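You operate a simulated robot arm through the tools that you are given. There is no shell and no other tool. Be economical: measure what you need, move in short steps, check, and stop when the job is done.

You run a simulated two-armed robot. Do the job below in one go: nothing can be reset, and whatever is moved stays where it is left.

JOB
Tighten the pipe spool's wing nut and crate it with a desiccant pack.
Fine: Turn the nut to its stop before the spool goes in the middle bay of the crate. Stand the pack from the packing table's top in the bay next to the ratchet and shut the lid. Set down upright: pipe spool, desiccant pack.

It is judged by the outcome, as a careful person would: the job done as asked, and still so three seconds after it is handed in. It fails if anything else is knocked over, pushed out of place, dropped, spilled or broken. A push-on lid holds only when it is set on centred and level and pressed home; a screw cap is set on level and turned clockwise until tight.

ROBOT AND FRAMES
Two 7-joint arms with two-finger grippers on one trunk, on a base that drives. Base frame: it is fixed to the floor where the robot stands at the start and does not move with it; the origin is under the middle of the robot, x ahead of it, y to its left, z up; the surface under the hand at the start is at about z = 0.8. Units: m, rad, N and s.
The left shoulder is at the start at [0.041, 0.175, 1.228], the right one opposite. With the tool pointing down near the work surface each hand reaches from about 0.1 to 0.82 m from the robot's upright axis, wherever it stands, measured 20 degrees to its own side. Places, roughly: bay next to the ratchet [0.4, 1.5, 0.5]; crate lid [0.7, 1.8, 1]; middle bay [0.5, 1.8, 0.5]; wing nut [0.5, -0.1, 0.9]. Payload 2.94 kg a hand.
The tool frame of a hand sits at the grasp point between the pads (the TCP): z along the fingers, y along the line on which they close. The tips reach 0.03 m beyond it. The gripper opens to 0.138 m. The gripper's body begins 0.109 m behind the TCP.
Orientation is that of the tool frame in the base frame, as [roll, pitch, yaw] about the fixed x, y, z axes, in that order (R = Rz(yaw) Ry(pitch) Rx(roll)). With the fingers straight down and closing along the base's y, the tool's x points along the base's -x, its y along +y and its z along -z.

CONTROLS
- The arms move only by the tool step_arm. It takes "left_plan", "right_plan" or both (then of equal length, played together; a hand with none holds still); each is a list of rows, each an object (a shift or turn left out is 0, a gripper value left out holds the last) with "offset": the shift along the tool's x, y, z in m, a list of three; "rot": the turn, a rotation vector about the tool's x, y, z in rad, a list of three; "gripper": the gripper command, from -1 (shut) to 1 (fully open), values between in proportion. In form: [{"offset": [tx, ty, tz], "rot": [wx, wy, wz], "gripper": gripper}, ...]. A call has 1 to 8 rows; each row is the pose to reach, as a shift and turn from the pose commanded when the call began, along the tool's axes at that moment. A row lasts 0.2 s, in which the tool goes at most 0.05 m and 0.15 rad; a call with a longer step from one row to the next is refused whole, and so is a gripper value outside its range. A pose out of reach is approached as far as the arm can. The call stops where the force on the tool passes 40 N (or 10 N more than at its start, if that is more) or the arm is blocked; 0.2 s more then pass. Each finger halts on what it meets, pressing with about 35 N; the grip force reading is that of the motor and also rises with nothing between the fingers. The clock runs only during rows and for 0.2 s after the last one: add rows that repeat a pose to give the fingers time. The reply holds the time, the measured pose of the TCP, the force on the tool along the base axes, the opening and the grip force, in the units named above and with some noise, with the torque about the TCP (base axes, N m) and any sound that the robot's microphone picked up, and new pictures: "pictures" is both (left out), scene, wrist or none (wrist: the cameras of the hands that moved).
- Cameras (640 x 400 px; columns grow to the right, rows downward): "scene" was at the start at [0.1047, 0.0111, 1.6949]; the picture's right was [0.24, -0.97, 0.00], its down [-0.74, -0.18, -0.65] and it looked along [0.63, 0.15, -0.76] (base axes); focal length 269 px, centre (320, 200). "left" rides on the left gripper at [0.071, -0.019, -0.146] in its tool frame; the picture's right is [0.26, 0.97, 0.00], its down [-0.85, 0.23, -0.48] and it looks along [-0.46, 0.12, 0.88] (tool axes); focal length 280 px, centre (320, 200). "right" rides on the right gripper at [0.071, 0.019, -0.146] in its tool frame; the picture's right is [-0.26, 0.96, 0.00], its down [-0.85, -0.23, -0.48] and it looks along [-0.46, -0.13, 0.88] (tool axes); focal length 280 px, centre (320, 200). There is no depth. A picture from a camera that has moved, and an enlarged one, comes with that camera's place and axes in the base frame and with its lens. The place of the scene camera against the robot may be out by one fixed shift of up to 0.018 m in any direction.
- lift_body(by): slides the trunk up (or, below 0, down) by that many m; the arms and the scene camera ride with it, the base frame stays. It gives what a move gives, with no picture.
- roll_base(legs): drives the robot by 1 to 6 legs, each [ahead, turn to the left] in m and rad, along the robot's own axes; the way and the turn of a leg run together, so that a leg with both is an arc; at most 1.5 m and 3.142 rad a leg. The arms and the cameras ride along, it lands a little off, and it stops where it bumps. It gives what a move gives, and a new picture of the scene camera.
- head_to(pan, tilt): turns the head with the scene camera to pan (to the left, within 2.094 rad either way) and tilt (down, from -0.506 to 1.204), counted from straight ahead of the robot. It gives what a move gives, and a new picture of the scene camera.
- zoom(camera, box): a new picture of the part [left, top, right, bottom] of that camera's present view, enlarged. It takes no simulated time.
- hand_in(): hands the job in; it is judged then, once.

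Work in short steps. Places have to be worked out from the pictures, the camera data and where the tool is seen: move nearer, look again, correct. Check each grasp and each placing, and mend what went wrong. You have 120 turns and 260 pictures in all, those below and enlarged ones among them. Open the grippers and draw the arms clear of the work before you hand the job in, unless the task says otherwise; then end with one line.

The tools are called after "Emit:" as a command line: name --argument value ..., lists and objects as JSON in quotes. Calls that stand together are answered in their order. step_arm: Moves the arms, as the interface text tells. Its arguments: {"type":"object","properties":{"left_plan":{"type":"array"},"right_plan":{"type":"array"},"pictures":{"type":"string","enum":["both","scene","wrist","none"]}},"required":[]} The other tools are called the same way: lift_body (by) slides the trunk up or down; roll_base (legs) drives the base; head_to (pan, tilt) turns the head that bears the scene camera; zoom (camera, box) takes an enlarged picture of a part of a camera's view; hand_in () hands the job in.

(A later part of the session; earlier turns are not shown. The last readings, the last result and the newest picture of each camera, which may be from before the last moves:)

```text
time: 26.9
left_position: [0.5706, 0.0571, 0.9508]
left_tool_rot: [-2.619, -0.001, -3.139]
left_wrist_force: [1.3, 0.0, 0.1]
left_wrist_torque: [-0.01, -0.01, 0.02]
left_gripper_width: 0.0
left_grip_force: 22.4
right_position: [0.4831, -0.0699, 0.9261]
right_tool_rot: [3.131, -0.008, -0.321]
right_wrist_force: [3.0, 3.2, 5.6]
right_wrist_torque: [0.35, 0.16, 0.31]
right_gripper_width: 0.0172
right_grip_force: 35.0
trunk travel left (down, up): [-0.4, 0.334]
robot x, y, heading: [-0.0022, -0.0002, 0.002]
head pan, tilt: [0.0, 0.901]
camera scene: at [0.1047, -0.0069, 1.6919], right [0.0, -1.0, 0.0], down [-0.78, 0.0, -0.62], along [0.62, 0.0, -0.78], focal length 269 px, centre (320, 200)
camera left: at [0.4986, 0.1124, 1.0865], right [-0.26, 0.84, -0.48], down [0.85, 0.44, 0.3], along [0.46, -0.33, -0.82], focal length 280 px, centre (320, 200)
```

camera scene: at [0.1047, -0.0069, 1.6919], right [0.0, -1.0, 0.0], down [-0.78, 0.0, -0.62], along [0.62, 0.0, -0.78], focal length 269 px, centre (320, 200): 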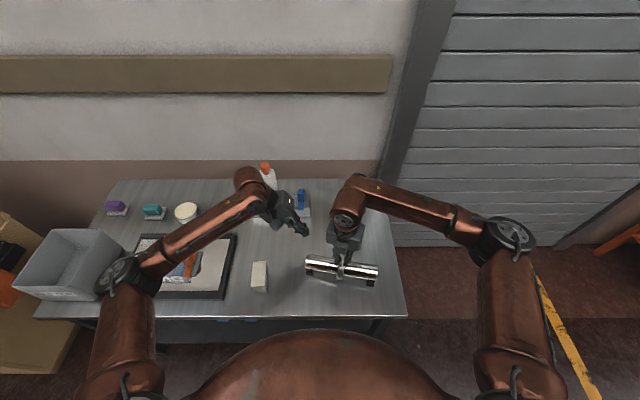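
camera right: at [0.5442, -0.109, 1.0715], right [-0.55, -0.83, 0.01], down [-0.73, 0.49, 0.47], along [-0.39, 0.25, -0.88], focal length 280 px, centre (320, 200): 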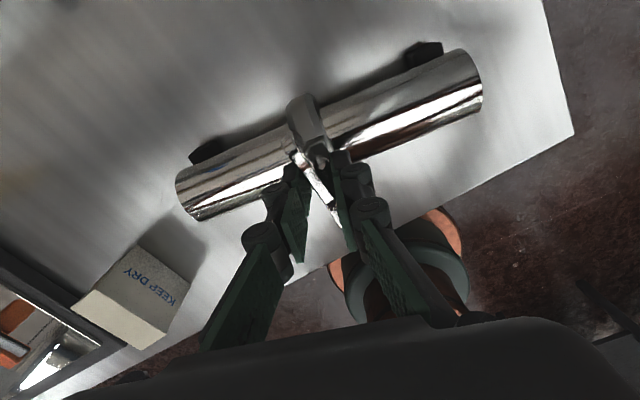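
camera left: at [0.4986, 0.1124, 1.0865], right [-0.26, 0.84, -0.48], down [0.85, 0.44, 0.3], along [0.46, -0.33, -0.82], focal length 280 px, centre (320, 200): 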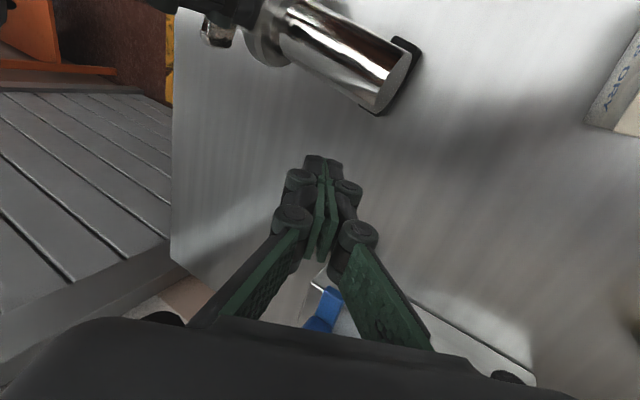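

The post hand looks right. I lower it beside the pipe end.

Emit:
step_arm --left_plan '[{"offset": [0, 0.011, 0.045]}, {"offset": [0, 0.023, 0.09]}, {"offset": [0.012, 0.023, 0.09]}, {"offset": [0.018, 0.023, 0.09]}]'

Emit:
zoom --camera "scene" --box '[265, 200, 405, 300]'

```text
time: 27.9
left_position: [0.5509, 0.037, 0.859]
left_tool_rot: [-2.622, 0.001, 3.142]
left_wrist_force: [-0.1, -0.3, -0.7]
left_wrist_torque: [0.02, -0.01, 0.0]
left_gripper_width: 0.0
left_grip_force: 28.9
right_position: [0.4829, -0.0693, 0.9262]
right_tool_rot: [3.132, -0.008, -0.32]
right_wrist_force: [3.2, 3.0, 7.6]
right_wrist_torque: [0.25, 0.05, 0.3]
right_gripper_width: 0.0166
right_grip_force: 34.9
trunk travel left (down, up): [-0.4, 0.334]
robot x, y, heading: [0.0006, -0.0003, -0.001]
head pan, tilt: [0.0, 0.901]
camera scene: at [0.1046, -0.0067, 1.6919], right [0.0, -1.0, 0.0], down [-0.78, 0.0, -0.62], along [0.62, 0.0, -0.78], focal length 269 px, centre (320, 200)
camera left: at [0.4798, 0.0908, 0.9968], right [-0.26, 0.84, -0.48], down [0.85, 0.44, 0.3], along [0.46, -0.33, -0.82], focal length 280 px, centre (320, 200)
```

scene: 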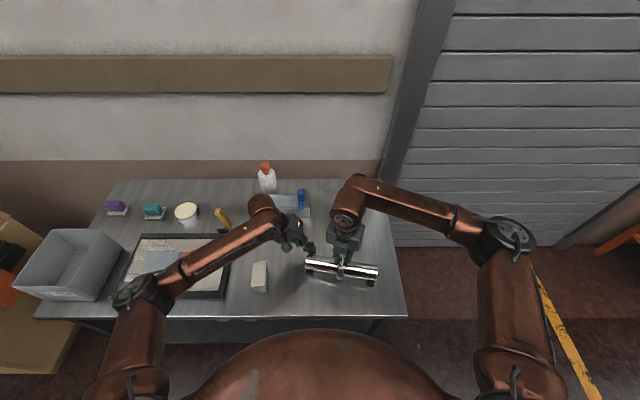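
left: 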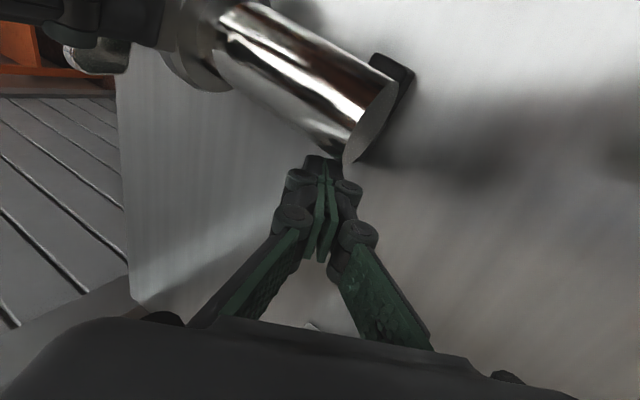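

```text
4.00 times, centred on (335, 250) of scene
camera zoom: at [0.1046, -0.0067, 1.6919], right [0.0, -1.0, 0.0], down [-0.78, 0.0, -0.62], along [0.62, 0.0, -0.78], focal length 1075 px, centre (260, 0)
```

zoom: 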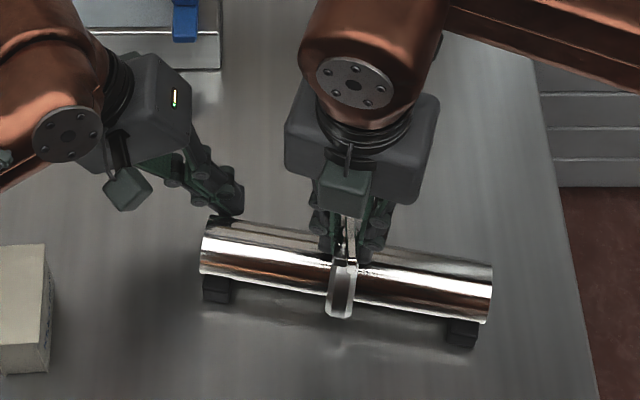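

The post is just behind the pipe end. I turn the nut further clockwise now.

Emit:
step_arm --right_plan '[{"rot": [0, 0, 0.08]}, {"rot": [0, 0, 0.16]}, {"rot": [0, 0, 0.24]}, {"rot": [0, 0, 0.32]}, {"rot": [0, 0, 0.4]}]'

Emit:
zoom --camera "scene" --box '[265, 200, 405, 300]'

Emit:
zoom --camera "right" --box '[220, 80, 460, 260]'

```text
time: 29.1
left_position: [0.5521, 0.0358, 0.861]
left_tool_rot: [-2.621, 0.003, -3.139]
left_wrist_force: [12.1, -0.8, 0.6]
left_wrist_torque: [-0.01, -0.19, 0.01]
left_gripper_width: 0.0
left_grip_force: 28.5
right_position: [0.4813, -0.0701, 0.9252]
right_tool_rot: [3.134, -0.011, -0.718]
right_wrist_force: [-11.7, -6.0, 11.5]
right_wrist_torque: [-0.11, 0.59, 1.83]
right_gripper_width: 0.0236
right_grip_force: 35.4
trunk travel left (down, up): [-0.4, 0.334]
robot x, y, heading: [0.0023, 0.0008, 0.003]
head pan, tilt: [0.0, 0.901]
camera scene: at [0.1039, -0.0082, 1.692], right [0.0, -1.0, 0.0], down [-0.78, 0.0, -0.62], along [0.62, 0.0, -0.78], focal length 269 px, centre (320, 200)
camera right: at [0.5229, -0.1296, 1.0716], right [-0.83, -0.55, 0.01], down [-0.49, 0.74, 0.47], along [-0.26, 0.38, -0.89], focal length 280 px, centre (320, 200)
```

scene: 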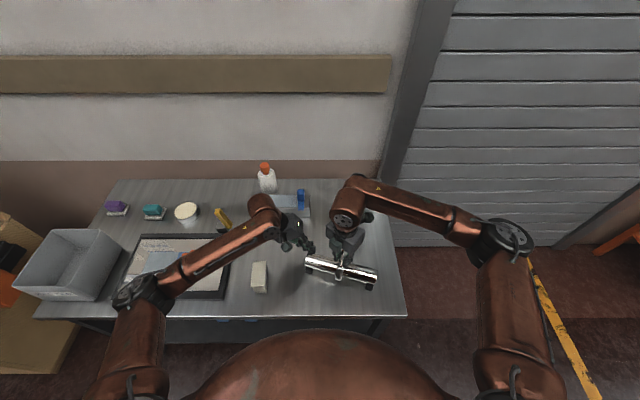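
right: 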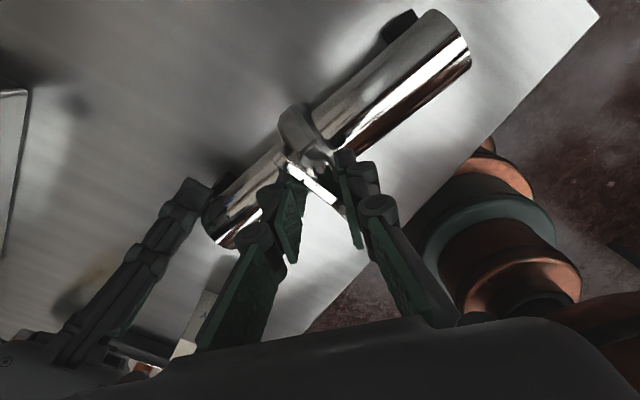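

```text
4.00 times, centred on (335, 250) of scene
camera zoom: at [0.1039, -0.0082, 1.692], right [0.0, -1.0, 0.0], down [-0.78, 0.0, -0.62], along [0.62, 0.0, -0.78], focal length 1075 px, centre (260, 0)
```

zoom: 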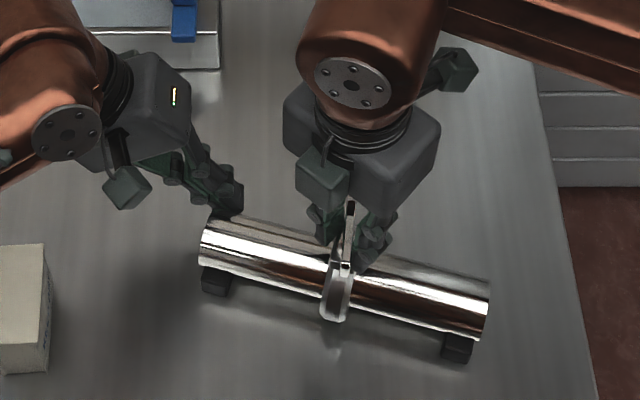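

```text
2.22 times, centred on (340, 170) of right
camera zoom: at [0.5229, -0.1296, 1.0716], right [-0.83, -0.55, 0.01], down [-0.49, 0.74, 0.47], along [-0.26, 0.38, -0.89], focal length 623 px, centre (276, 267)
```

zoom: 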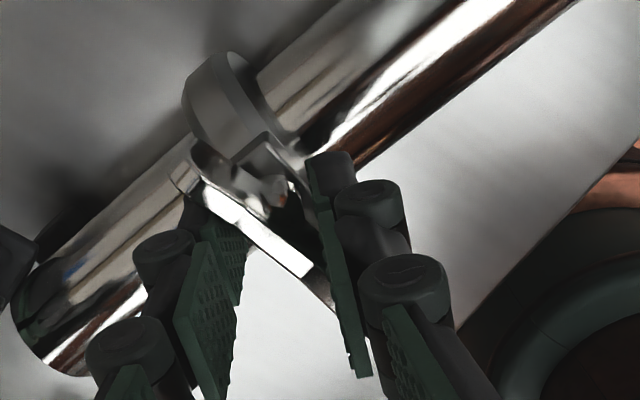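

Torque reached 1.8 N m with the wing wedging the fingers: the nut is firmly at its stop. I open the right hand, rise, and back the post off.

Emit:
step_arm --right_plan '[{"gripper": 0}, {"gripper": 0}, {"gripper": 0}, {"offset": [0, 0, -0.03], "gripper": 0}, {"offset": [0, 0, -0.07], "gripper": 0}, {"offset": [0, 0, -0.12], "gripper": 0}, {"offset": [0, 0, -0.17], "gripper": 0}]' --left_plan '[{"offset": [0, 0, 0]}, {"offset": [0, 0, 0]}, {"offset": [0, 0, 0]}, {"offset": [-0.02, 0, 0]}, {"offset": [-0.02, 0, -0.05]}, {"offset": [-0.02, 0, -0.1]}, {"offset": [-0.02, 0, -0.15]}]'

Emit:
zoom --camera "scene" --box '[265, 210, 405, 300]'

```text
time: 30.7
left_position: [0.57, 0.1103, 0.9932]
left_tool_rot: [-2.623, 0.0, -3.141]
left_wrist_force: [-0.3, 0.2, -0.6]
left_wrist_torque: [-0.03, -0.07, -0.02]
left_gripper_width: 0.0
left_grip_force: 28.1
right_position: [0.4814, -0.0652, 1.0957]
right_tool_rot: [3.135, -0.012, -0.719]
right_wrist_force: [-0.2, -0.2, 0.2]
right_wrist_torque: [-0.05, -0.08, 0.01]
right_gripper_width: 0.069
right_grip_force: 0.0
trunk travel left (down, up): [-0.4, 0.334]
robot x, y, heading: [0.0023, 0.0002, -0.002]
head pan, tilt: [0.0, 0.901]
camera scene: at [0.1028, -0.0058, 1.6921], right [0.0, -1.0, 0.0], down [-0.78, 0.0, -0.62], along [0.62, 0.0, -0.78], focal length 269 px, centre (320, 200)
camera right: at [0.5222, -0.125, 1.2423], right [-0.83, -0.55, 0.0], down [-0.49, 0.74, 0.46], along [-0.26, 0.38, -0.89], focal length 280 px, centre (320, 200)
camera left: at [0.498, 0.1652, 1.1296], right [-0.26, 0.84, -0.48], down [0.85, 0.44, 0.3], along [0.46, -0.33, -0.83], focal length 280 px, centre (320, 200)
```

scene: 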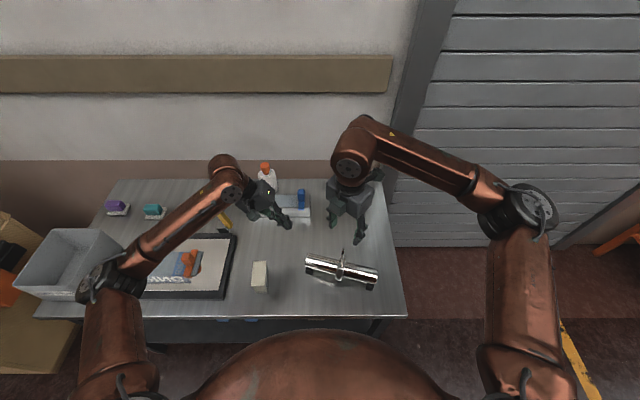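
right: 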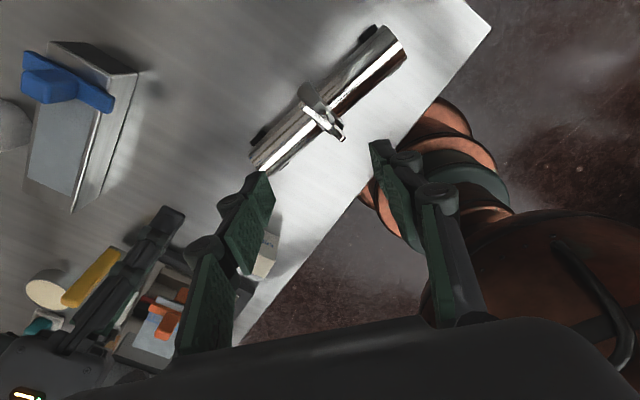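
left: 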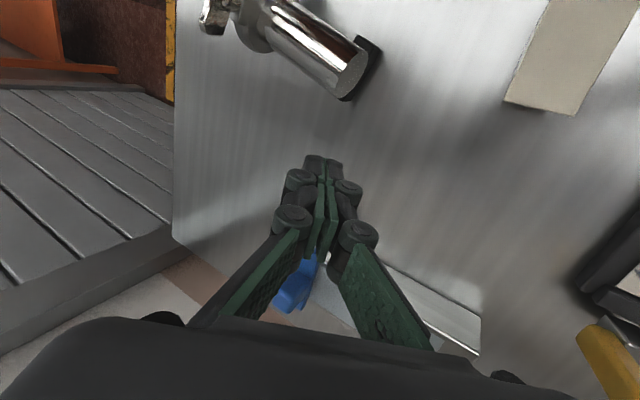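

```text
4.44 times, centred on (335, 255) of scene
camera zoom: at [0.1028, -0.0058, 1.6921], right [0.0, -1.0, 0.0], down [-0.78, 0.0, -0.62], along [0.62, 0.0, -0.78], focal length 1194 px, centre (253, -44)
```

zoom: 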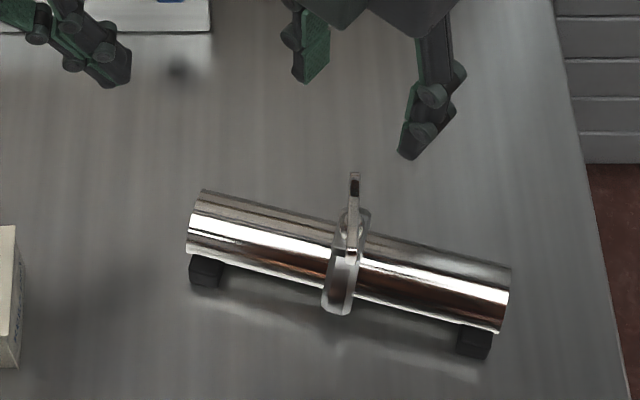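

The nut is tight. Plan: left hand carries the spool by the clamp lug (centred, gripping along the pipe), right hand carries the pack. I clear the right hand away, then bring the left upright and open above the nut.

Emit:
step_arm --right_plan '[{"offset": [0.026, 0.03, -0.007], "rot": [0, 0, -0.1]}, {"offset": [0.052, 0.06, -0.014], "rot": [0, 0, -0.2]}, {"offset": [0.078, 0.09, -0.021], "rot": [0, 0, -0.3]}, {"offset": [0.105, 0.12, -0.03], "rot": [0, 0, -0.4]}, {"offset": [0.131, 0.15, -0.04], "rot": [0, 0, -0.5]}, {"offset": [0.158, 0.18, -0.045], "rot": [0, 0, -0.6]}, {"offset": [0.184, 0.21, -0.05], "rot": [0, 0, -0.719]}]' --pictures "none"

Emit:
step_arm --left_plan '[{"offset": [0.02, -0.01, -0.02], "rot": [-0.13, 0, 0], "gripper": 0.1}, {"offset": [0.04, -0.03, -0.03], "rot": [-0.26, 0, 0]}, {"offset": [0.06, -0.07, -0.01], "rot": [-0.39, 0, 0]}, {"offset": [0.075, -0.11, 0.005], "rot": [-0.52, 0, 0]}, {"offset": [0.087, -0.15, 0.02], "rot": [-0.52, 0, 0]}, {"offset": [0.087, -0.186, 0.038], "rot": [-0.52, 0, 0]}, {"offset": [0.087, -0.186, 0.038], "rot": [-0.52, 0, 0]}]'

```text
time: 32.3
left_position: [0.5705, 0.1083, 0.9936]
left_tool_rot: [-2.624, -0.001, -3.141]
left_wrist_force: [-0.9, 0.1, 0.4]
left_wrist_torque: [0.04, -0.01, 0.0]
left_gripper_width: 0.0
left_grip_force: 28.9
right_position: [0.4809, -0.347, 1.1492]
right_tool_rot: [3.131, -0.004, -0.001]
right_wrist_force: [0.0, -0.9, 0.1]
right_wrist_torque: [0.06, 0.0, 0.0]
right_gripper_width: 0.0691
right_grip_force: 0.0
trunk travel left (down, up): [-0.4, 0.334]
robot x, y, heading: [-0.0001, 0.0019, 0.0]
head pan, tilt: [0.0, 0.901]
```

```text
time: 33.9
left_position: [0.4843, -0.0716, 1.049]
left_tool_rot: [3.141, 0.0, -3.14]
left_wrist_force: [-0.4, 0.1, -0.1]
left_wrist_torque: [-0.04, -0.01, -0.03]
left_gripper_width: 0.0759
left_grip_force: 0.1
right_position: [0.4821, -0.3447, 1.1506]
right_tool_rot: [3.129, -0.004, -0.003]
right_wrist_force: [0.4, 0.5, 0.7]
right_wrist_torque: [-0.09, 0.0, 0.04]
right_gripper_width: 0.0689
right_grip_force: 0.1
trunk travel left (down, up): [-0.4, 0.334]
robot x, y, heading: [0.0023, -0.0018, 0.0]
head pan, tilt: [0.0, 0.901]
camera scene: at [0.1046, -0.0058, 1.6919], right [0.0, -1.0, 0.0], down [-0.78, 0.0, -0.62], along [0.62, 0.0, -0.78], focal length 269 px, centre (320, 200)
camera left: at [0.4136, -0.0912, 1.195], right [-0.26, 0.96, 0.0], down [0.85, 0.23, 0.48], along [0.46, 0.12, -0.88], focal length 280 px, centre (320, 200)
```

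scene: 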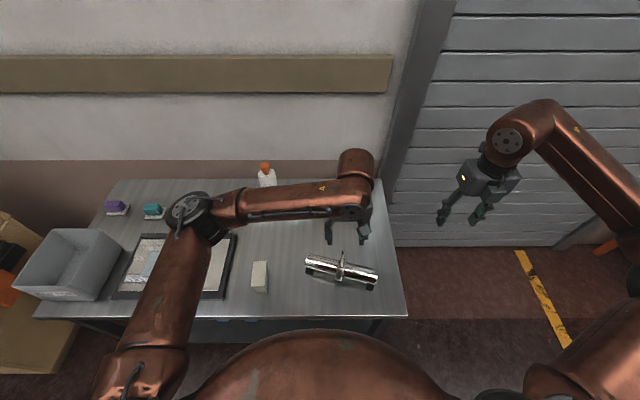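
left: 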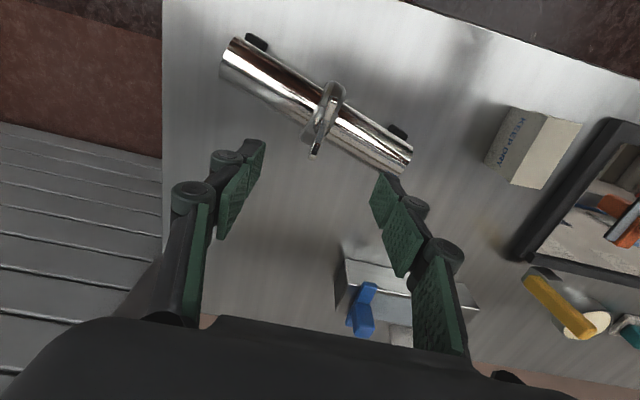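

Emit:
zoom --camera "left" --box '[210, 20, 430, 190]'

Emit:
zoom --camera "left" --box '[285, 70, 365, 165]'

```text
2.35 times, centred on (320, 105) of left
camera zoom: at [0.4136, -0.0912, 1.195], right [-0.26, 0.96, 0.0], down [0.85, 0.23, 0.48], along [0.46, 0.12, -0.88], focal length 660 px, centre (320, 424)
```

zoom: 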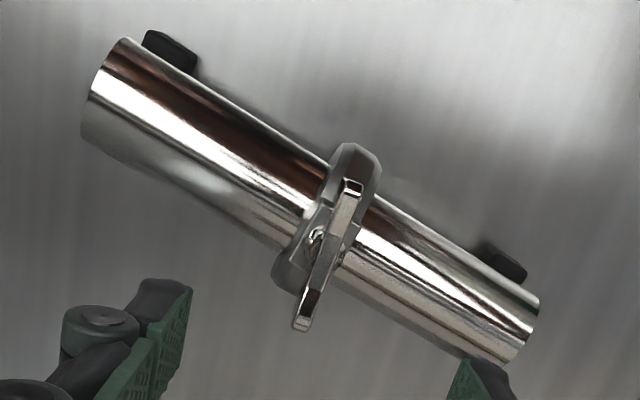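

```text
4.21 times, centred on (325, 118) of left
camera zoom: at [0.4136, -0.0912, 1.195], right [-0.26, 0.96, 0.0], down [0.85, 0.23, 0.48], along [0.46, 0.12, -0.88], focal length 1181 px, centre (299, 547)
```

zoom: 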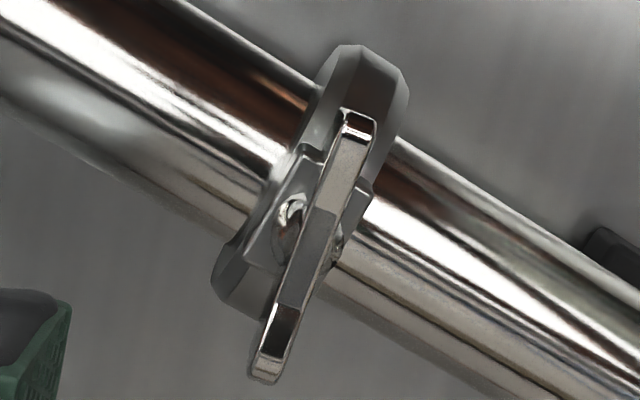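

I judge the lug at [0.4805, −0.073] and the pipe at 76°. I align the left hand (closing along the pipe) and descend to TCP z 0.91.

Emit:
step_arm --left_plan '[{"offset": [0.004, -0.001, 0.02], "rot": [0, 0, 0.12]}, {"offset": [0.004, -0.001, 0.06], "rot": [0, 0, 0.244]}, {"offset": [0.004, -0.001, 0.1], "rot": [0, 0, 0.244]}, {"offset": [0.004, -0.001, 0.125], "rot": [0, 0, 0.244]}, {"offset": [0.004, -0.001, 0.139], "rot": [0, 0, 0.244]}, {"offset": [0.004, -0.001, 0.139], "rot": [0, 0, 0.244]}]' --pictures "wrist"

Emit:
zoom --camera "left" --box '[200, 60, 440, 240]'

Emit:
zoom --camera "scene" --box '[285, 210, 405, 300]'

```text
time: 35.3
left_position: [0.4799, -0.0744, 0.9111]
left_tool_rot: [-3.14, -0.001, 2.898]
left_wrist_force: [-0.3, 0.5, 0.0]
left_wrist_torque: [0.02, 0.03, 0.01]
left_gripper_width: 0.0757
left_grip_force: 0.1
right_position: [0.4826, -0.3474, 1.15]
right_tool_rot: [3.131, -0.004, -0.002]
right_wrist_force: [-0.2, 0.2, -0.1]
right_wrist_torque: [0.0, -0.03, 0.01]
right_gripper_width: 0.069
right_grip_force: 0.0
trunk travel left (down, up): [-0.4, 0.334]
robot x, y, heading: [-0.0026, -0.0006, -0.0]
head pan, tilt: [0.0, 0.901]
camera left: at [0.4061, -0.077, 1.0575], right [-0.02, 1.0, 0.0], down [0.88, 0.02, 0.48], along [0.48, 0.01, -0.88], focal length 280 px, centre (320, 200)
```

left: 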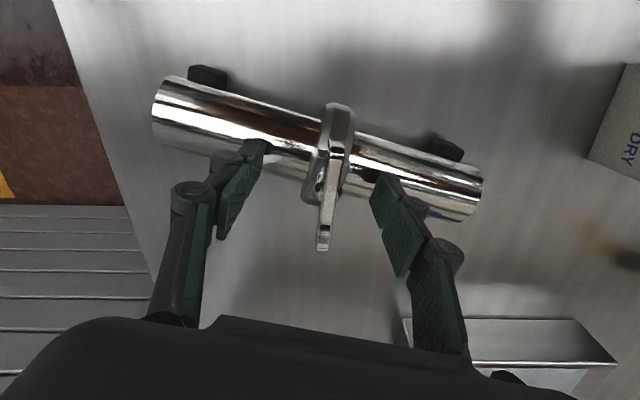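

```text
2.22 times, centred on (320, 150) of left
camera zoom: at [0.4061, -0.077, 1.0575], right [-0.02, 1.0, 0.0], down [0.88, 0.02, 0.48], along [0.48, 0.01, -0.88], focal length 623 px, centre (320, 311)
```

zoom: 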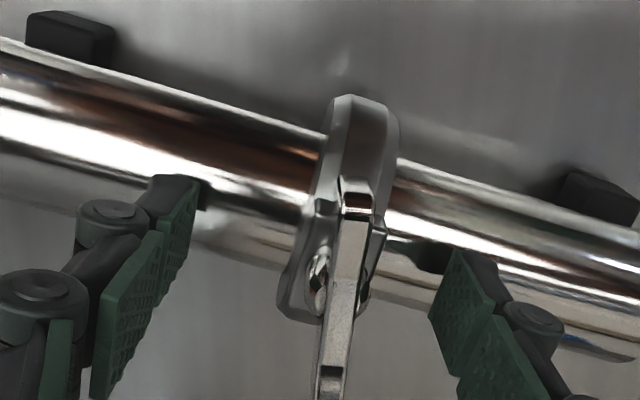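

```text
4.44 times, centred on (345, 255) of scene
camera zoom: at [0.1046, -0.008, 1.6919], right [0.0, -1.0, 0.0], down [-0.78, 0.0, -0.62], along [0.62, 0.0, -0.78], focal length 1194 px, centre (209, -44)
```

zoom: 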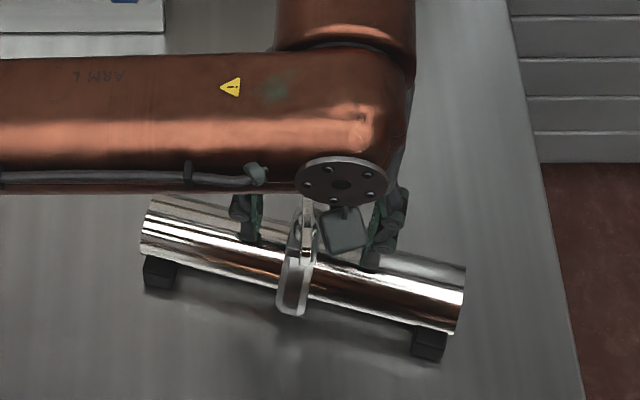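

Fingers straddle the lug and sit just over the pipe crown. I lower another 4 mm and close.

Emit:
step_arm --left_plan '[{"offset": [0, 0, 0.004]}, {"offset": [0, 0, 0.004], "gripper": -1}, {"offset": [0, 0, 0.004], "gripper": -1}, {"offset": [0, 0, 0.004], "gripper": -1}, {"offset": [0, 0, 0.004], "gripper": -1}, {"offset": [0, 0, 0.004], "gripper": -1}]' --pictures "wrist"

Emit:
zoom --camera "left" --box '[200, 60, 440, 240]'

Emit:
zoom --camera "scene" --box '[285, 210, 405, 300]'

```text
time: 36.7
left_position: [0.4797, -0.0733, 0.9084]
left_tool_rot: [3.142, -0.002, 2.897]
left_wrist_force: [-0.7, 1.9, 0.0]
left_wrist_torque: [0.08, -0.12, -0.06]
left_gripper_width: 0.0219
left_grip_force: 35.2
right_position: [0.4834, -0.3467, 1.149]
right_tool_rot: [3.128, -0.002, -0.001]
right_wrist_force: [-0.3, 1.0, -0.3]
right_wrist_torque: [0.01, -0.02, 0.01]
right_gripper_width: 0.0691
right_grip_force: 0.1
trunk travel left (down, up): [-0.4, 0.334]
robot x, y, heading: [0.0034, 0.0004, -0.004]
head pan, tilt: [0.0, 0.901]
camera left: at [0.4066, -0.0762, 1.0538], right [-0.02, 1.0, 0.0], down [0.88, 0.02, 0.47], along [0.47, 0.01, -0.88], focal length 280 px, centre (320, 200)
```

left: 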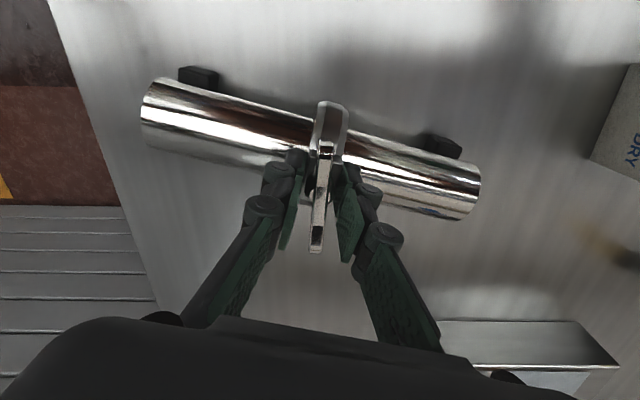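

```text
2.22 times, centred on (320, 150) of left
camera zoom: at [0.4066, -0.0762, 1.0538], right [-0.02, 1.0, 0.0], down [0.88, 0.02, 0.47], along [0.47, 0.01, -0.88], focal length 623 px, centre (320, 311)
```

zoom: 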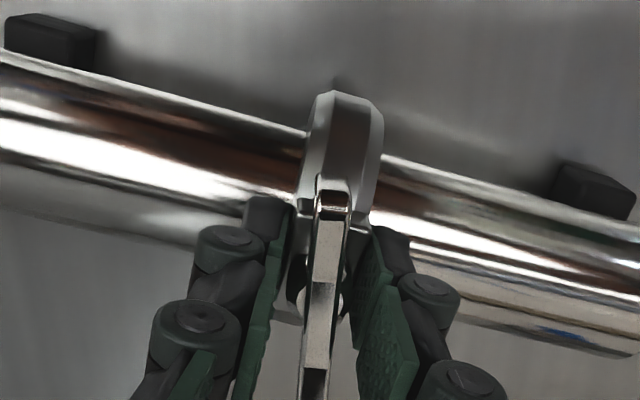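

```text
4.44 times, centred on (345, 255) of scene
camera zoom: at [0.1049, -0.0076, 1.6919], right [0.0, -1.0, 0.0], down [-0.78, 0.0, -0.62], along [0.62, 0.0, -0.78], focal length 1194 px, centre (209, -44)
```

zoom: 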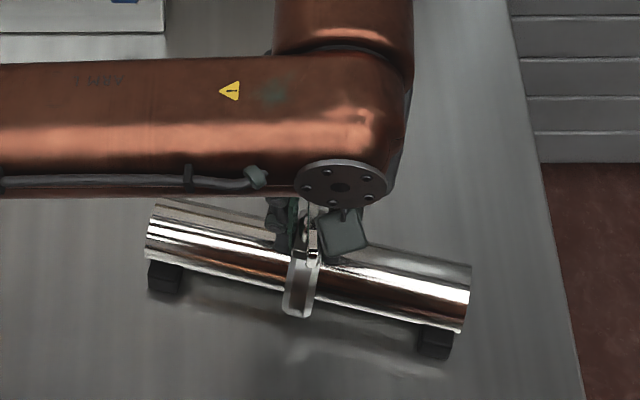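

The pads hold the lug at 22 mm. I lift a little and check the weight and steadiness.

Emit:
step_arm --left_plan '[{"offset": [0, 0, -0.008], "gripper": -1}, {"offset": [0, 0, -0.016]}, {"offset": [0, 0, -0.024]}, {"offset": [0, 0, -0.03]}, {"offset": [0, 0, -0.03]}]' --pictures "wrist"

Emit:
zoom --camera "scene" --box '[285, 210, 405, 300]'

```text
time: 37.9
left_position: [0.4812, -0.073, 0.9377]
left_tool_rot: [-3.141, 0.0, 2.898]
left_wrist_force: [-0.8, 0.3, -8.7]
left_wrist_torque: [-0.02, -0.02, 0.02]
left_gripper_width: 0.0221
left_grip_force: 34.9
right_position: [0.4831, -0.3458, 1.1487]
right_tool_rot: [3.128, -0.003, -0.001]
right_wrist_force: [0.6, 0.6, 0.7]
right_wrist_torque: [-0.02, 0.0, -0.01]
right_gripper_width: 0.0691
right_grip_force: 0.1
trunk travel left (down, up): [-0.4, 0.334]
robot x, y, heading: [0.001, -0.0018, -0.003]
head pan, tilt: [0.0, 0.901]
camera left: at [0.407, -0.0753, 1.0833], right [-0.02, 1.0, 0.0], down [0.88, 0.02, 0.47], along [0.47, 0.01, -0.88], focal length 280 px, centre (320, 200)
```

left: 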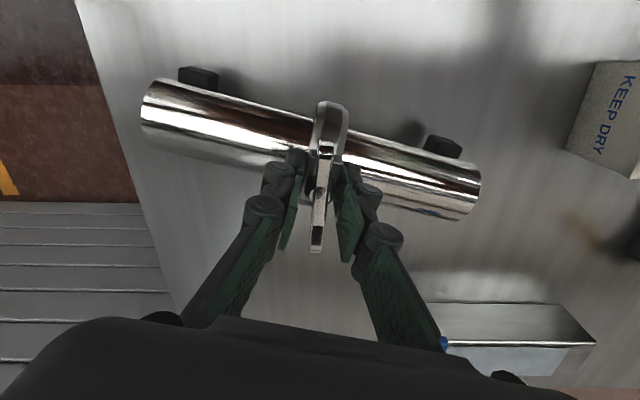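

```text
4.44 times, centred on (345, 255) of scene
camera zoom: at [0.1056, -0.0081, 1.6918], right [0.0, -1.0, 0.0], down [-0.78, 0.0, -0.62], along [0.62, 0.0, -0.78], focal length 1194 px, centre (209, -44)
```

zoom: 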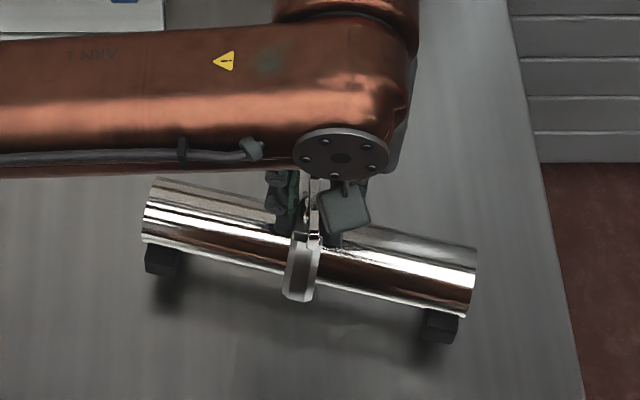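

It hangs level at 8.7 N with no torque: a good grasp, with the feet 0.108 below the TCP. I raise it and move it to the left side.

Emit:
step_arm --left_plan '[{"offset": [0, 0, -0.04]}, {"offset": [0, 0, -0.08]}, {"offset": [0, 0, -0.12]}, {"offset": [0, 0, -0.16]}, {"offset": [0.01, 0.04, -0.18]}, {"offset": [0.02, 0.08, -0.19]}, {"offset": [0.03, 0.12, -0.2]}, {"offset": [0.04, 0.16, -0.2]}]' --pictures "none"

Emit:
step_arm --left_plan '[{"offset": [0.01, 0.04, 0]}, {"offset": [0.02, 0.08, 0]}, {"offset": [0.03, 0.12, 0]}, {"offset": [0.04, 0.16, 0]}, {"offset": [0.05, 0.2, 0]}, {"offset": [0.06, 0.24, 0]}, {"offset": [0.06, 0.24, 0]}]' --pictures "scene"

```text
time: 39.7
left_position: [0.4797, 0.0937, 1.1353]
left_tool_rot: [-3.14, -0.002, 2.896]
left_wrist_force: [0.0, 0.6, -9.2]
left_wrist_torque: [-0.07, -0.02, 0.0]
left_gripper_width: 0.0217
left_grip_force: 35.2
right_position: [0.4838, -0.3434, 1.1507]
right_tool_rot: [3.127, -0.003, 0.001]
right_wrist_force: [-0.7, 0.7, 0.2]
right_wrist_torque: [-0.02, -0.01, 0.01]
right_gripper_width: 0.0689
right_grip_force: 0.0
trunk travel left (down, up): [-0.4, 0.334]
robot x, y, heading: [0.0008, 0.0002, 0.001]
head pan, tilt: [0.0, 0.901]
```

```text
time: 41.3
left_position: [0.4801, 0.338, 1.1339]
left_tool_rot: [-3.141, -0.001, 2.898]
left_wrist_force: [0.4, 0.1, -9.1]
left_wrist_torque: [0.01, 0.01, 0.04]
left_gripper_width: 0.0218
left_grip_force: 34.6
right_position: [0.4823, -0.3466, 1.1491]
right_tool_rot: [3.13, -0.002, -0.002]
right_wrist_force: [0.0, 0.1, 0.8]
right_wrist_torque: [0.06, 0.0, 0.01]
right_gripper_width: 0.0687
right_grip_force: 0.1
trunk travel left (down, up): [-0.4, 0.334]
robot x, y, heading: [0.0006, 0.0027, 0.002]
head pan, tilt: [0.0, 0.901]
camera scene: at [0.1058, -0.0086, 1.6918], right [0.0, -1.0, 0.0], down [-0.78, 0.0, -0.62], along [0.62, 0.0, -0.78], focal length 269 px, centre (320, 200)
```

scene: 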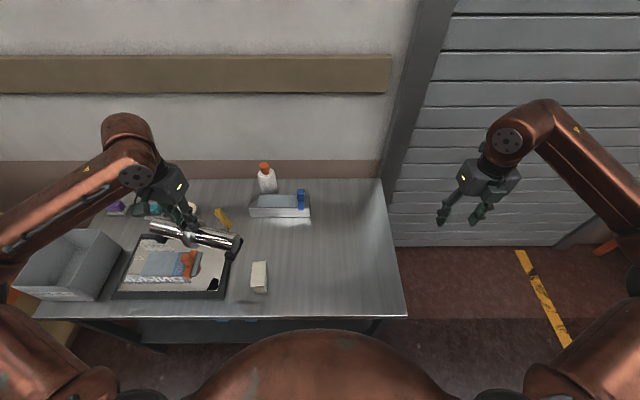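

Spool is safe over the tray. I move it a little further left, and bring the open right hand over the pack.

Emit:
step_arm --left_plan '[{"offset": [0.008, 0.031, -0.01]}, {"offset": [0.015, 0.062, -0.02]}, {"offset": [0.023, 0.093, -0.03]}, {"offset": [0.031, 0.124, -0.04]}, {"offset": [0.039, 0.155, -0.05]}, {"offset": [0.039, 0.155, -0.05]}, {"offset": [0.039, 0.155, -0.05]}]' --right_plan '[{"offset": [-0.004, -0.045, 0], "gripper": 0.3}, {"offset": [-0.008, -0.09, 0.0]}, {"offset": [-0.012, -0.135, 0]}, {"offset": [-0.016, -0.18, 0.0]}, {"offset": [-0.02, -0.225, 0]}, {"offset": [-0.024, -0.27, 0.0]}, {"offset": [-0.028, -0.315, 0]}]' --pictures "none"

Emit:
step_arm --right_plan '[{"offset": [0, -0.045, 0.02]}, {"offset": [0, -0.09, 0.04]}, {"offset": [0, -0.135, 0.06]}, {"offset": [0, -0.18, 0.08]}, {"offset": [0, -0.225, 0.1]}, {"offset": [0, -0.235, 0.1]}, {"offset": [0, -0.235, 0.1]}]'

```text
time: 42.9
left_position: [0.479, 0.5027, 1.1853]
left_tool_rot: [-3.137, -0.003, 2.898]
left_wrist_force: [0.1, 0.4, -8.5]
left_wrist_torque: [-0.03, 0.01, 0.03]
left_gripper_width: 0.0218
left_grip_force: 34.9
right_position: [0.4542, -0.0301, 1.1444]
right_tool_rot: [3.126, -0.003, -0.001]
right_wrist_force: [0.5, 0.4, 0.4]
right_wrist_torque: [-0.06, 0.0, -0.01]
right_gripper_width: 0.0898
right_grip_force: 0.1
trunk travel left (down, up): [-0.4, 0.334]
robot x, y, heading: [-0.0004, 0.001, -0.004]
head pan, tilt: [0.0, 0.901]
```

```text
time: 44.5
left_position: [0.4785, 0.5028, 1.1852]
left_tool_rot: [-3.141, -0.002, 2.897]
left_wrist_force: [0.2, -0.5, -8.4]
left_wrist_torque: [-0.02, 0.02, -0.02]
left_gripper_width: 0.022
left_grip_force: 35.3
right_position: [0.4554, 0.2028, 1.0426]
right_tool_rot: [3.128, -0.003, -0.004]
right_wrist_force: [0.0, -0.1, -0.8]
right_wrist_torque: [-0.05, -0.01, 0.01]
right_gripper_width: 0.0898
right_grip_force: 0.0
trunk travel left (down, up): [-0.4, 0.334]
robot x, y, heading: [-0.0005, 0.0022, 0.004]
head pan, tilt: [0.0, 0.901]
camera scene: at [0.1058, -0.0049, 1.6918], right [0.0, -1.0, 0.0], down [-0.78, 0.0, -0.62], along [0.62, 0.0, -0.78], focal length 269 px, centre (320, 200)
camera right: at [0.5265, 0.1847, 1.1878], right [-0.26, -0.96, 0.01], down [-0.85, 0.24, 0.47], along [-0.46, 0.11, -0.88], focal length 280 px, centre (320, 200)
```

scene: 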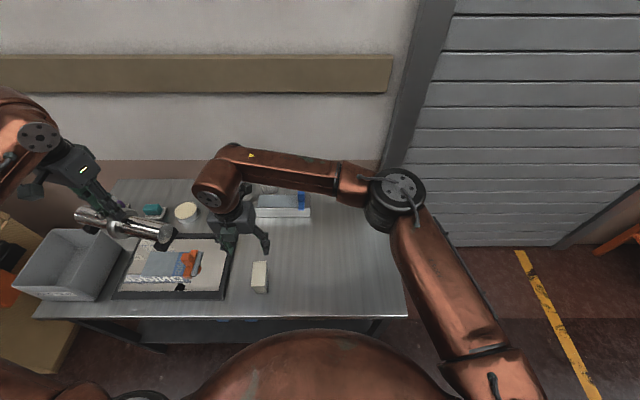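
right: 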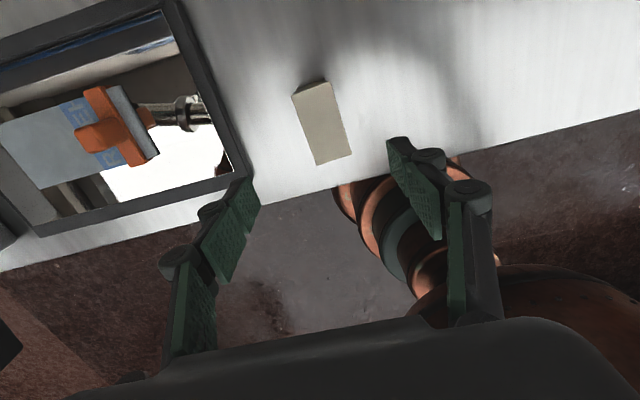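

The pack is at [0.450, 0.196], square with x. I lower the right hand onto it and grip across y.

Emit:
step_arm --right_plan '[{"offset": [-0.005, 0.006, 0.045], "gripper": 0.15}, {"offset": [-0.005, 0.006, 0.09]}, {"offset": [-0.005, 0.006, 0.13]}, {"offset": [-0.005, 0.006, 0.165]}, {"offset": [-0.005, 0.006, 0.185]}, {"offset": [-0.005, 0.006, 0.2]}, {"offset": [-0.005, 0.006, 0.2]}]'

Emit:
zoom --camera "scene" --box '[200, 220, 300, 310]'

```text
time: 46.1
left_position: [0.4778, 0.502, 1.1856]
left_tool_rot: [-3.141, -0.001, 2.898]
left_wrist_force: [0.4, -0.3, -7.6]
left_wrist_torque: [0.02, 0.01, 0.01]
left_gripper_width: 0.0217
left_grip_force: 35.4
right_position: [0.4506, 0.195, 0.8407]
right_tool_rot: [3.129, -0.004, 0.001]
right_wrist_force: [0.4, 0.3, 0.0]
right_wrist_torque: [-0.04, 0.01, 0.04]
right_gripper_width: 0.0792
right_grip_force: 0.0
trunk travel left (down, up): [-0.4, 0.334]
robot x, y, heading: [-0.0005, -0.0007, -0.004]
head pan, tilt: [0.0, 0.901]
camera scene: at [0.1055, -0.0052, 1.6919], right [0.0, -1.0, 0.0], down [-0.78, 0.0, -0.62], along [0.62, 0.0, -0.78], focal length 269 px, centre (320, 200)
camera right: at [0.5218, 0.1773, 0.9864], right [-0.26, -0.96, 0.01], down [-0.85, 0.24, 0.47], along [-0.46, 0.11, -0.88], focal length 280 px, centre (320, 200)
```

scene: 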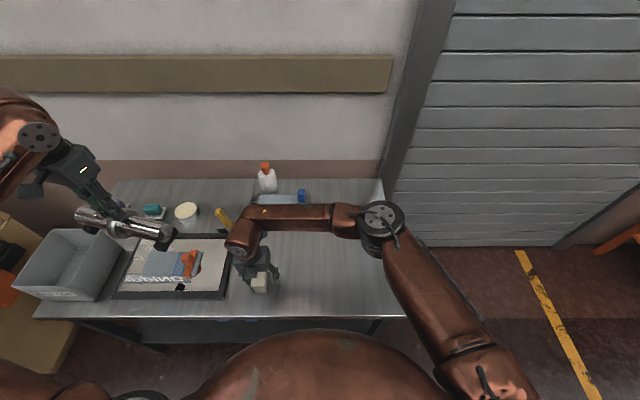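
right: 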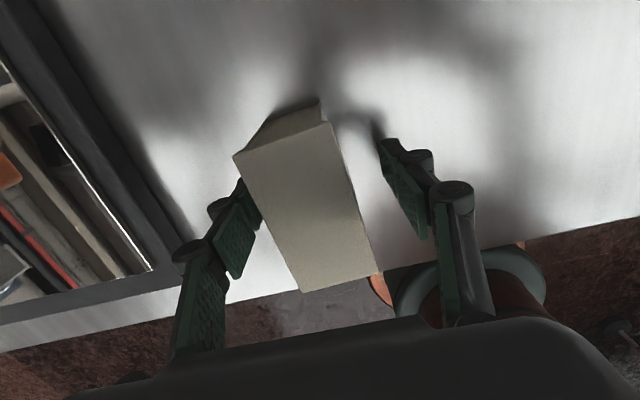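

```text
4.44 times, centred on (250, 265) of scene
camera zoom: at [0.1055, -0.0052, 1.6919], right [0.0, -1.0, 0.0], down [-0.78, 0.0, -0.62], along [0.62, 0.0, -0.78], focal length 1194 px, centre (631, -89)
```

zoom: 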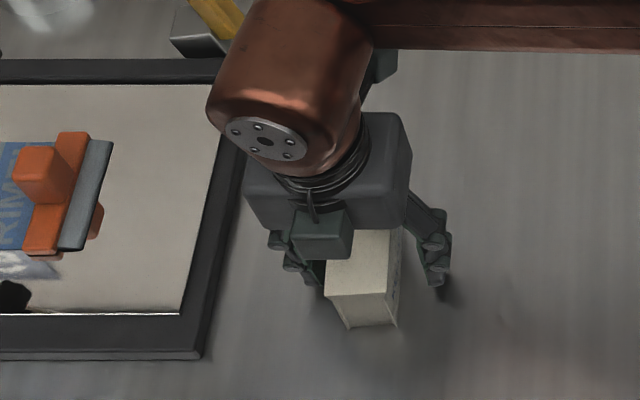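

Emit:
step_arm --right_plan '[{"offset": [0, -0.005, 0]}, {"offset": [0, -0.005, 0], "gripper": -1}, {"offset": [0, -0.005, 0], "gripper": -1}, {"offset": [0, -0.005, 0], "gripper": -1}, {"offset": [0, -0.005, 0], "gripper": -1}, {"offset": [0, -0.005, 0], "gripper": -1}]' --pictures "wrist"

```text
time: 47.5
left_position: [0.4787, 0.5032, 1.1857]
left_tool_rot: [-3.138, -0.001, 2.897]
left_wrist_force: [0.4, 0.3, -8.1]
left_wrist_torque: [0.02, 0.03, 0.0]
left_gripper_width: 0.0219
left_grip_force: 34.6
right_position: [0.451, 0.2006, 0.8414]
right_tool_rot: [3.127, -0.004, -0.003]
right_wrist_force: [1.1, -0.6, 0.8]
right_wrist_torque: [0.07, -0.03, 0.07]
right_gripper_width: 0.0443
right_grip_force: 34.9
trunk travel left (down, up): [-0.4, 0.334]
robot x, y, heading: [0.0013, 0.002, -0.002]
head pan, tilt: [0.0, 0.901]
camera right: at [0.5218, 0.1827, 0.9871], right [-0.26, -0.96, 0.01], down [-0.85, 0.24, 0.47], along [-0.46, 0.11, -0.88], focal length 280 px, centre (320, 200)
```

right: 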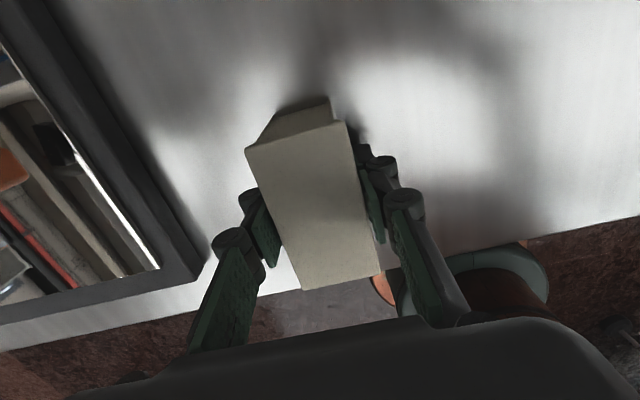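

Pack gripped at 44 mm with its bottom 0.041 below the TCP. I lift it and swing back to the right side.

Emit:
step_arm --right_plan '[{"offset": [0, 0, -0.04]}, {"offset": [0, 0, -0.085]}, {"offset": [0, 0.0, -0.13]}, {"offset": [0, 0.03, -0.165]}, {"offset": [0, 0.065, -0.2]}, {"offset": [0, 0.1, -0.235]}, {"offset": [0, 0.135, -0.27]}, {"offset": [-0.02, 0.175, -0.28]}]' --pictures "wrist"

Emit:
step_arm --right_plan '[{"offset": [-0.01, 0.045, 0]}, {"offset": [-0.02, 0.09, 0]}, {"offset": [-0.03, 0.135, 0]}, {"offset": [-0.04, 0.18, 0]}, {"offset": [-0.05, 0.225, 0]}]' --pictures "none"

Emit:
head_to --pan 1.4 --tilt 0.6

```text
time: 49.3
left_position: [0.4792, 0.5004, 1.1887]
left_tool_rot: [3.141, 0.001, 2.897]
left_wrist_force: [-0.6, -1.0, -7.6]
left_wrist_torque: [0.03, -0.01, 0.03]
left_gripper_width: 0.022
left_grip_force: 34.7
right_position: [0.4277, 0.0287, 1.125]
right_tool_rot: [3.129, -0.003, 0.0]
right_wrist_force: [-0.1, 0.1, -2.0]
right_wrist_torque: [0.07, 0.01, 0.01]
right_gripper_width: 0.0441
right_grip_force: 34.9
trunk travel left (down, up): [-0.4, 0.334]
robot x, y, heading: [0.0001, 0.0049, -0.002]
head pan, tilt: [0.0, 0.901]
camera right: at [0.4988, 0.0104, 1.27], right [-0.26, -0.96, 0.01], down [-0.85, 0.24, 0.47], along [-0.46, 0.11, -0.88], focal length 280 px, centre (320, 200)
```

right: 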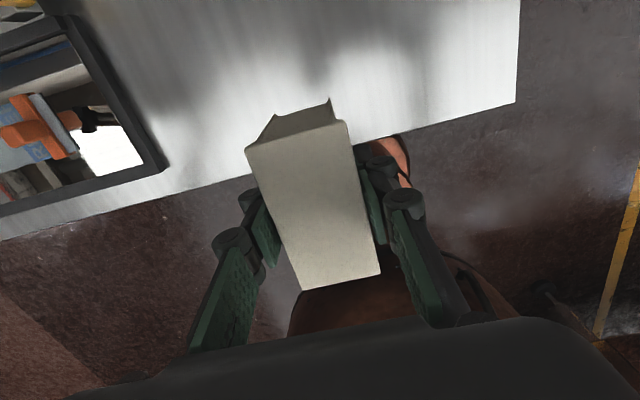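

```text
time: 50.5
left_position: [0.4771, 0.4999, 1.1867]
left_tool_rot: [3.14, 0.0, 2.897]
left_wrist_force: [-0.4, -0.6, -8.3]
left_wrist_torque: [0.03, 0.0, -0.01]
left_gripper_width: 0.022
left_grip_force: 34.9
right_position: [0.3788, -0.1952, 1.1244]
right_tool_rot: [3.128, -0.004, 0.001]
right_wrist_force: [-0.9, -0.1, -1.8]
right_wrist_torque: [0.04, -0.02, -0.01]
right_gripper_width: 0.0443
right_grip_force: 35.3
trunk travel left (down, up): [-0.4, 0.334]
robot x, y, heading: [0.0017, -0.0032, -0.004]
head pan, tilt: [0.0, 0.901]
```

```text
time: 52.0
left_position: [0.4792, 0.501, 1.1875]
left_tool_rot: [-3.139, -0.002, 2.897]
left_wrist_force: [-1.4, -0.4, -9.0]
left_wrist_torque: [-0.01, -0.01, -0.02]
left_gripper_width: 0.022
left_grip_force: 35.2
right_position: [0.38, -0.1933, 1.1243]
right_tool_rot: [3.128, -0.003, -0.001]
right_wrist_force: [-0.1, 0.5, -1.3]
right_wrist_torque: [0.03, 0.05, 0.0]
right_gripper_width: 0.044
right_grip_force: 34.8
trunk travel left (down, up): [-0.4, 0.334]
robot x, y, heading: [-0.0003, -0.0003, 0.002]
head pan, tilt: [1.4, 0.6]
camera scene: at [0.0452, 0.0808, 1.7166], right [0.99, -0.17, 0.0], down [-0.1, -0.56, -0.82], along [0.14, 0.81, -0.57], focal length 269 px, centre (320, 200)
```

scene: 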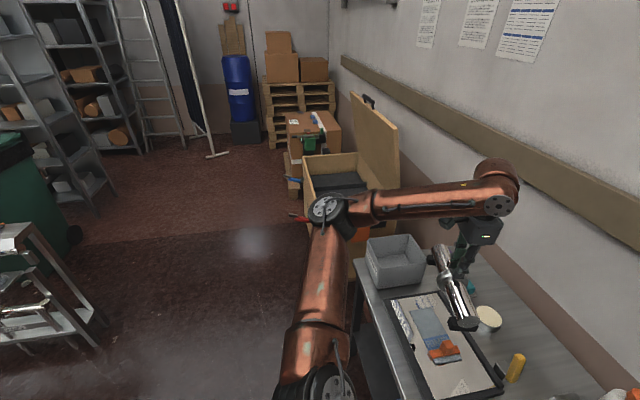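

Both items are held. I back away from the table, turn left, and drive along to the crate's side.

Emit:
roll_base --legs '[[-0.35, 0], [0, 1.571], [0.8, 0]]'

Emit:
head_to --pan -0.6 --tilt 0.75

```text
time: 62.0
left_position: [-0.9199, 1.2387, 1.1867]
left_tool_rot: [-3.14, -0.001, -1.749]
left_wrist_force: [0.8, 0.4, -9.3]
left_wrist_torque: [-0.03, 0.01, -0.02]
left_gripper_width: 0.0221
left_grip_force: 35.3
right_position: [-0.2193, 1.1856, 1.124]
right_tool_rot: [3.13, -0.004, 1.637]
right_wrist_force: [0.2, 0.3, -2.1]
right_wrist_torque: [-0.01, 0.01, 0.0]
right_gripper_width: 0.0445
right_grip_force: 35.0
trunk travel left (down, up): [-0.4, 0.334]
robot x, y, heading: [-0.3855, 0.7938, 1.64]
head pan, tilt: [1.4, 0.6]
camera scene: at [-0.4744, 0.8213, 1.7166], right [0.1, 0.99, 0.0], down [0.56, -0.06, -0.82], along [-0.82, 0.09, -0.57], focal length 269 px, centre (320, 200)
```

scene: 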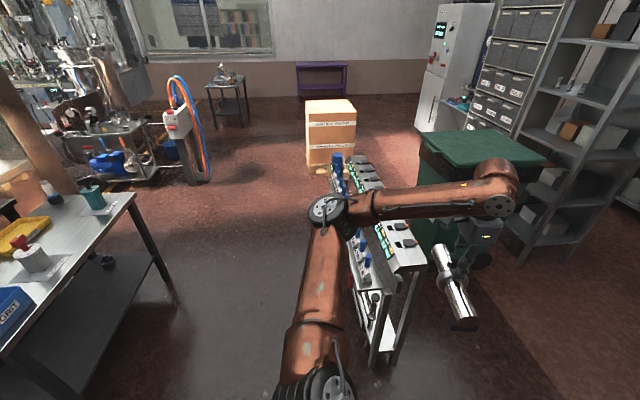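

```text
time: 64.0
left_position: [-0.9204, 1.237, 1.1852]
left_tool_rot: [-3.141, -0.001, -1.749]
left_wrist_force: [-0.5, 0.5, -9.0]
left_wrist_torque: [0.02, 0.02, 0.03]
left_gripper_width: 0.0216
left_grip_force: 35.0
right_position: [-0.2201, 1.1857, 1.1253]
right_tool_rot: [3.129, -0.004, 1.636]
right_wrist_force: [0.2, 0.9, -1.8]
right_wrist_torque: [0.0, 0.0, 0.02]
right_gripper_width: 0.0441
right_grip_force: 35.0
trunk travel left (down, up): [-0.4, 0.334]
robot x, y, heading: [-0.386, 0.7911, 1.64]
head pan, tilt: [-0.6, 0.75]
camera scene: at [-0.3443, 0.8828, 1.7038], right [0.86, -0.51, 0.0], down [-0.35, -0.59, -0.73], along [0.37, 0.63, -0.68], focal length 269 px, centre (320, 200)
```

scene: 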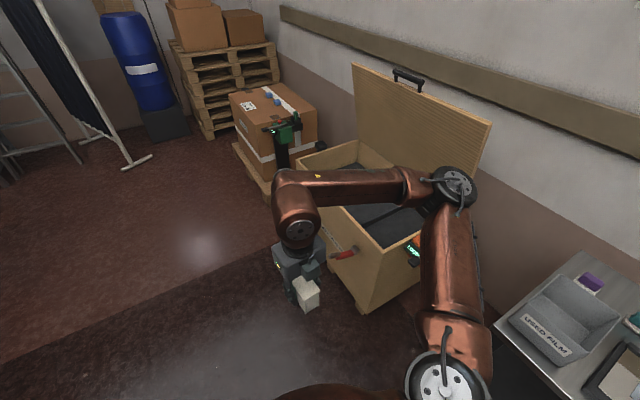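

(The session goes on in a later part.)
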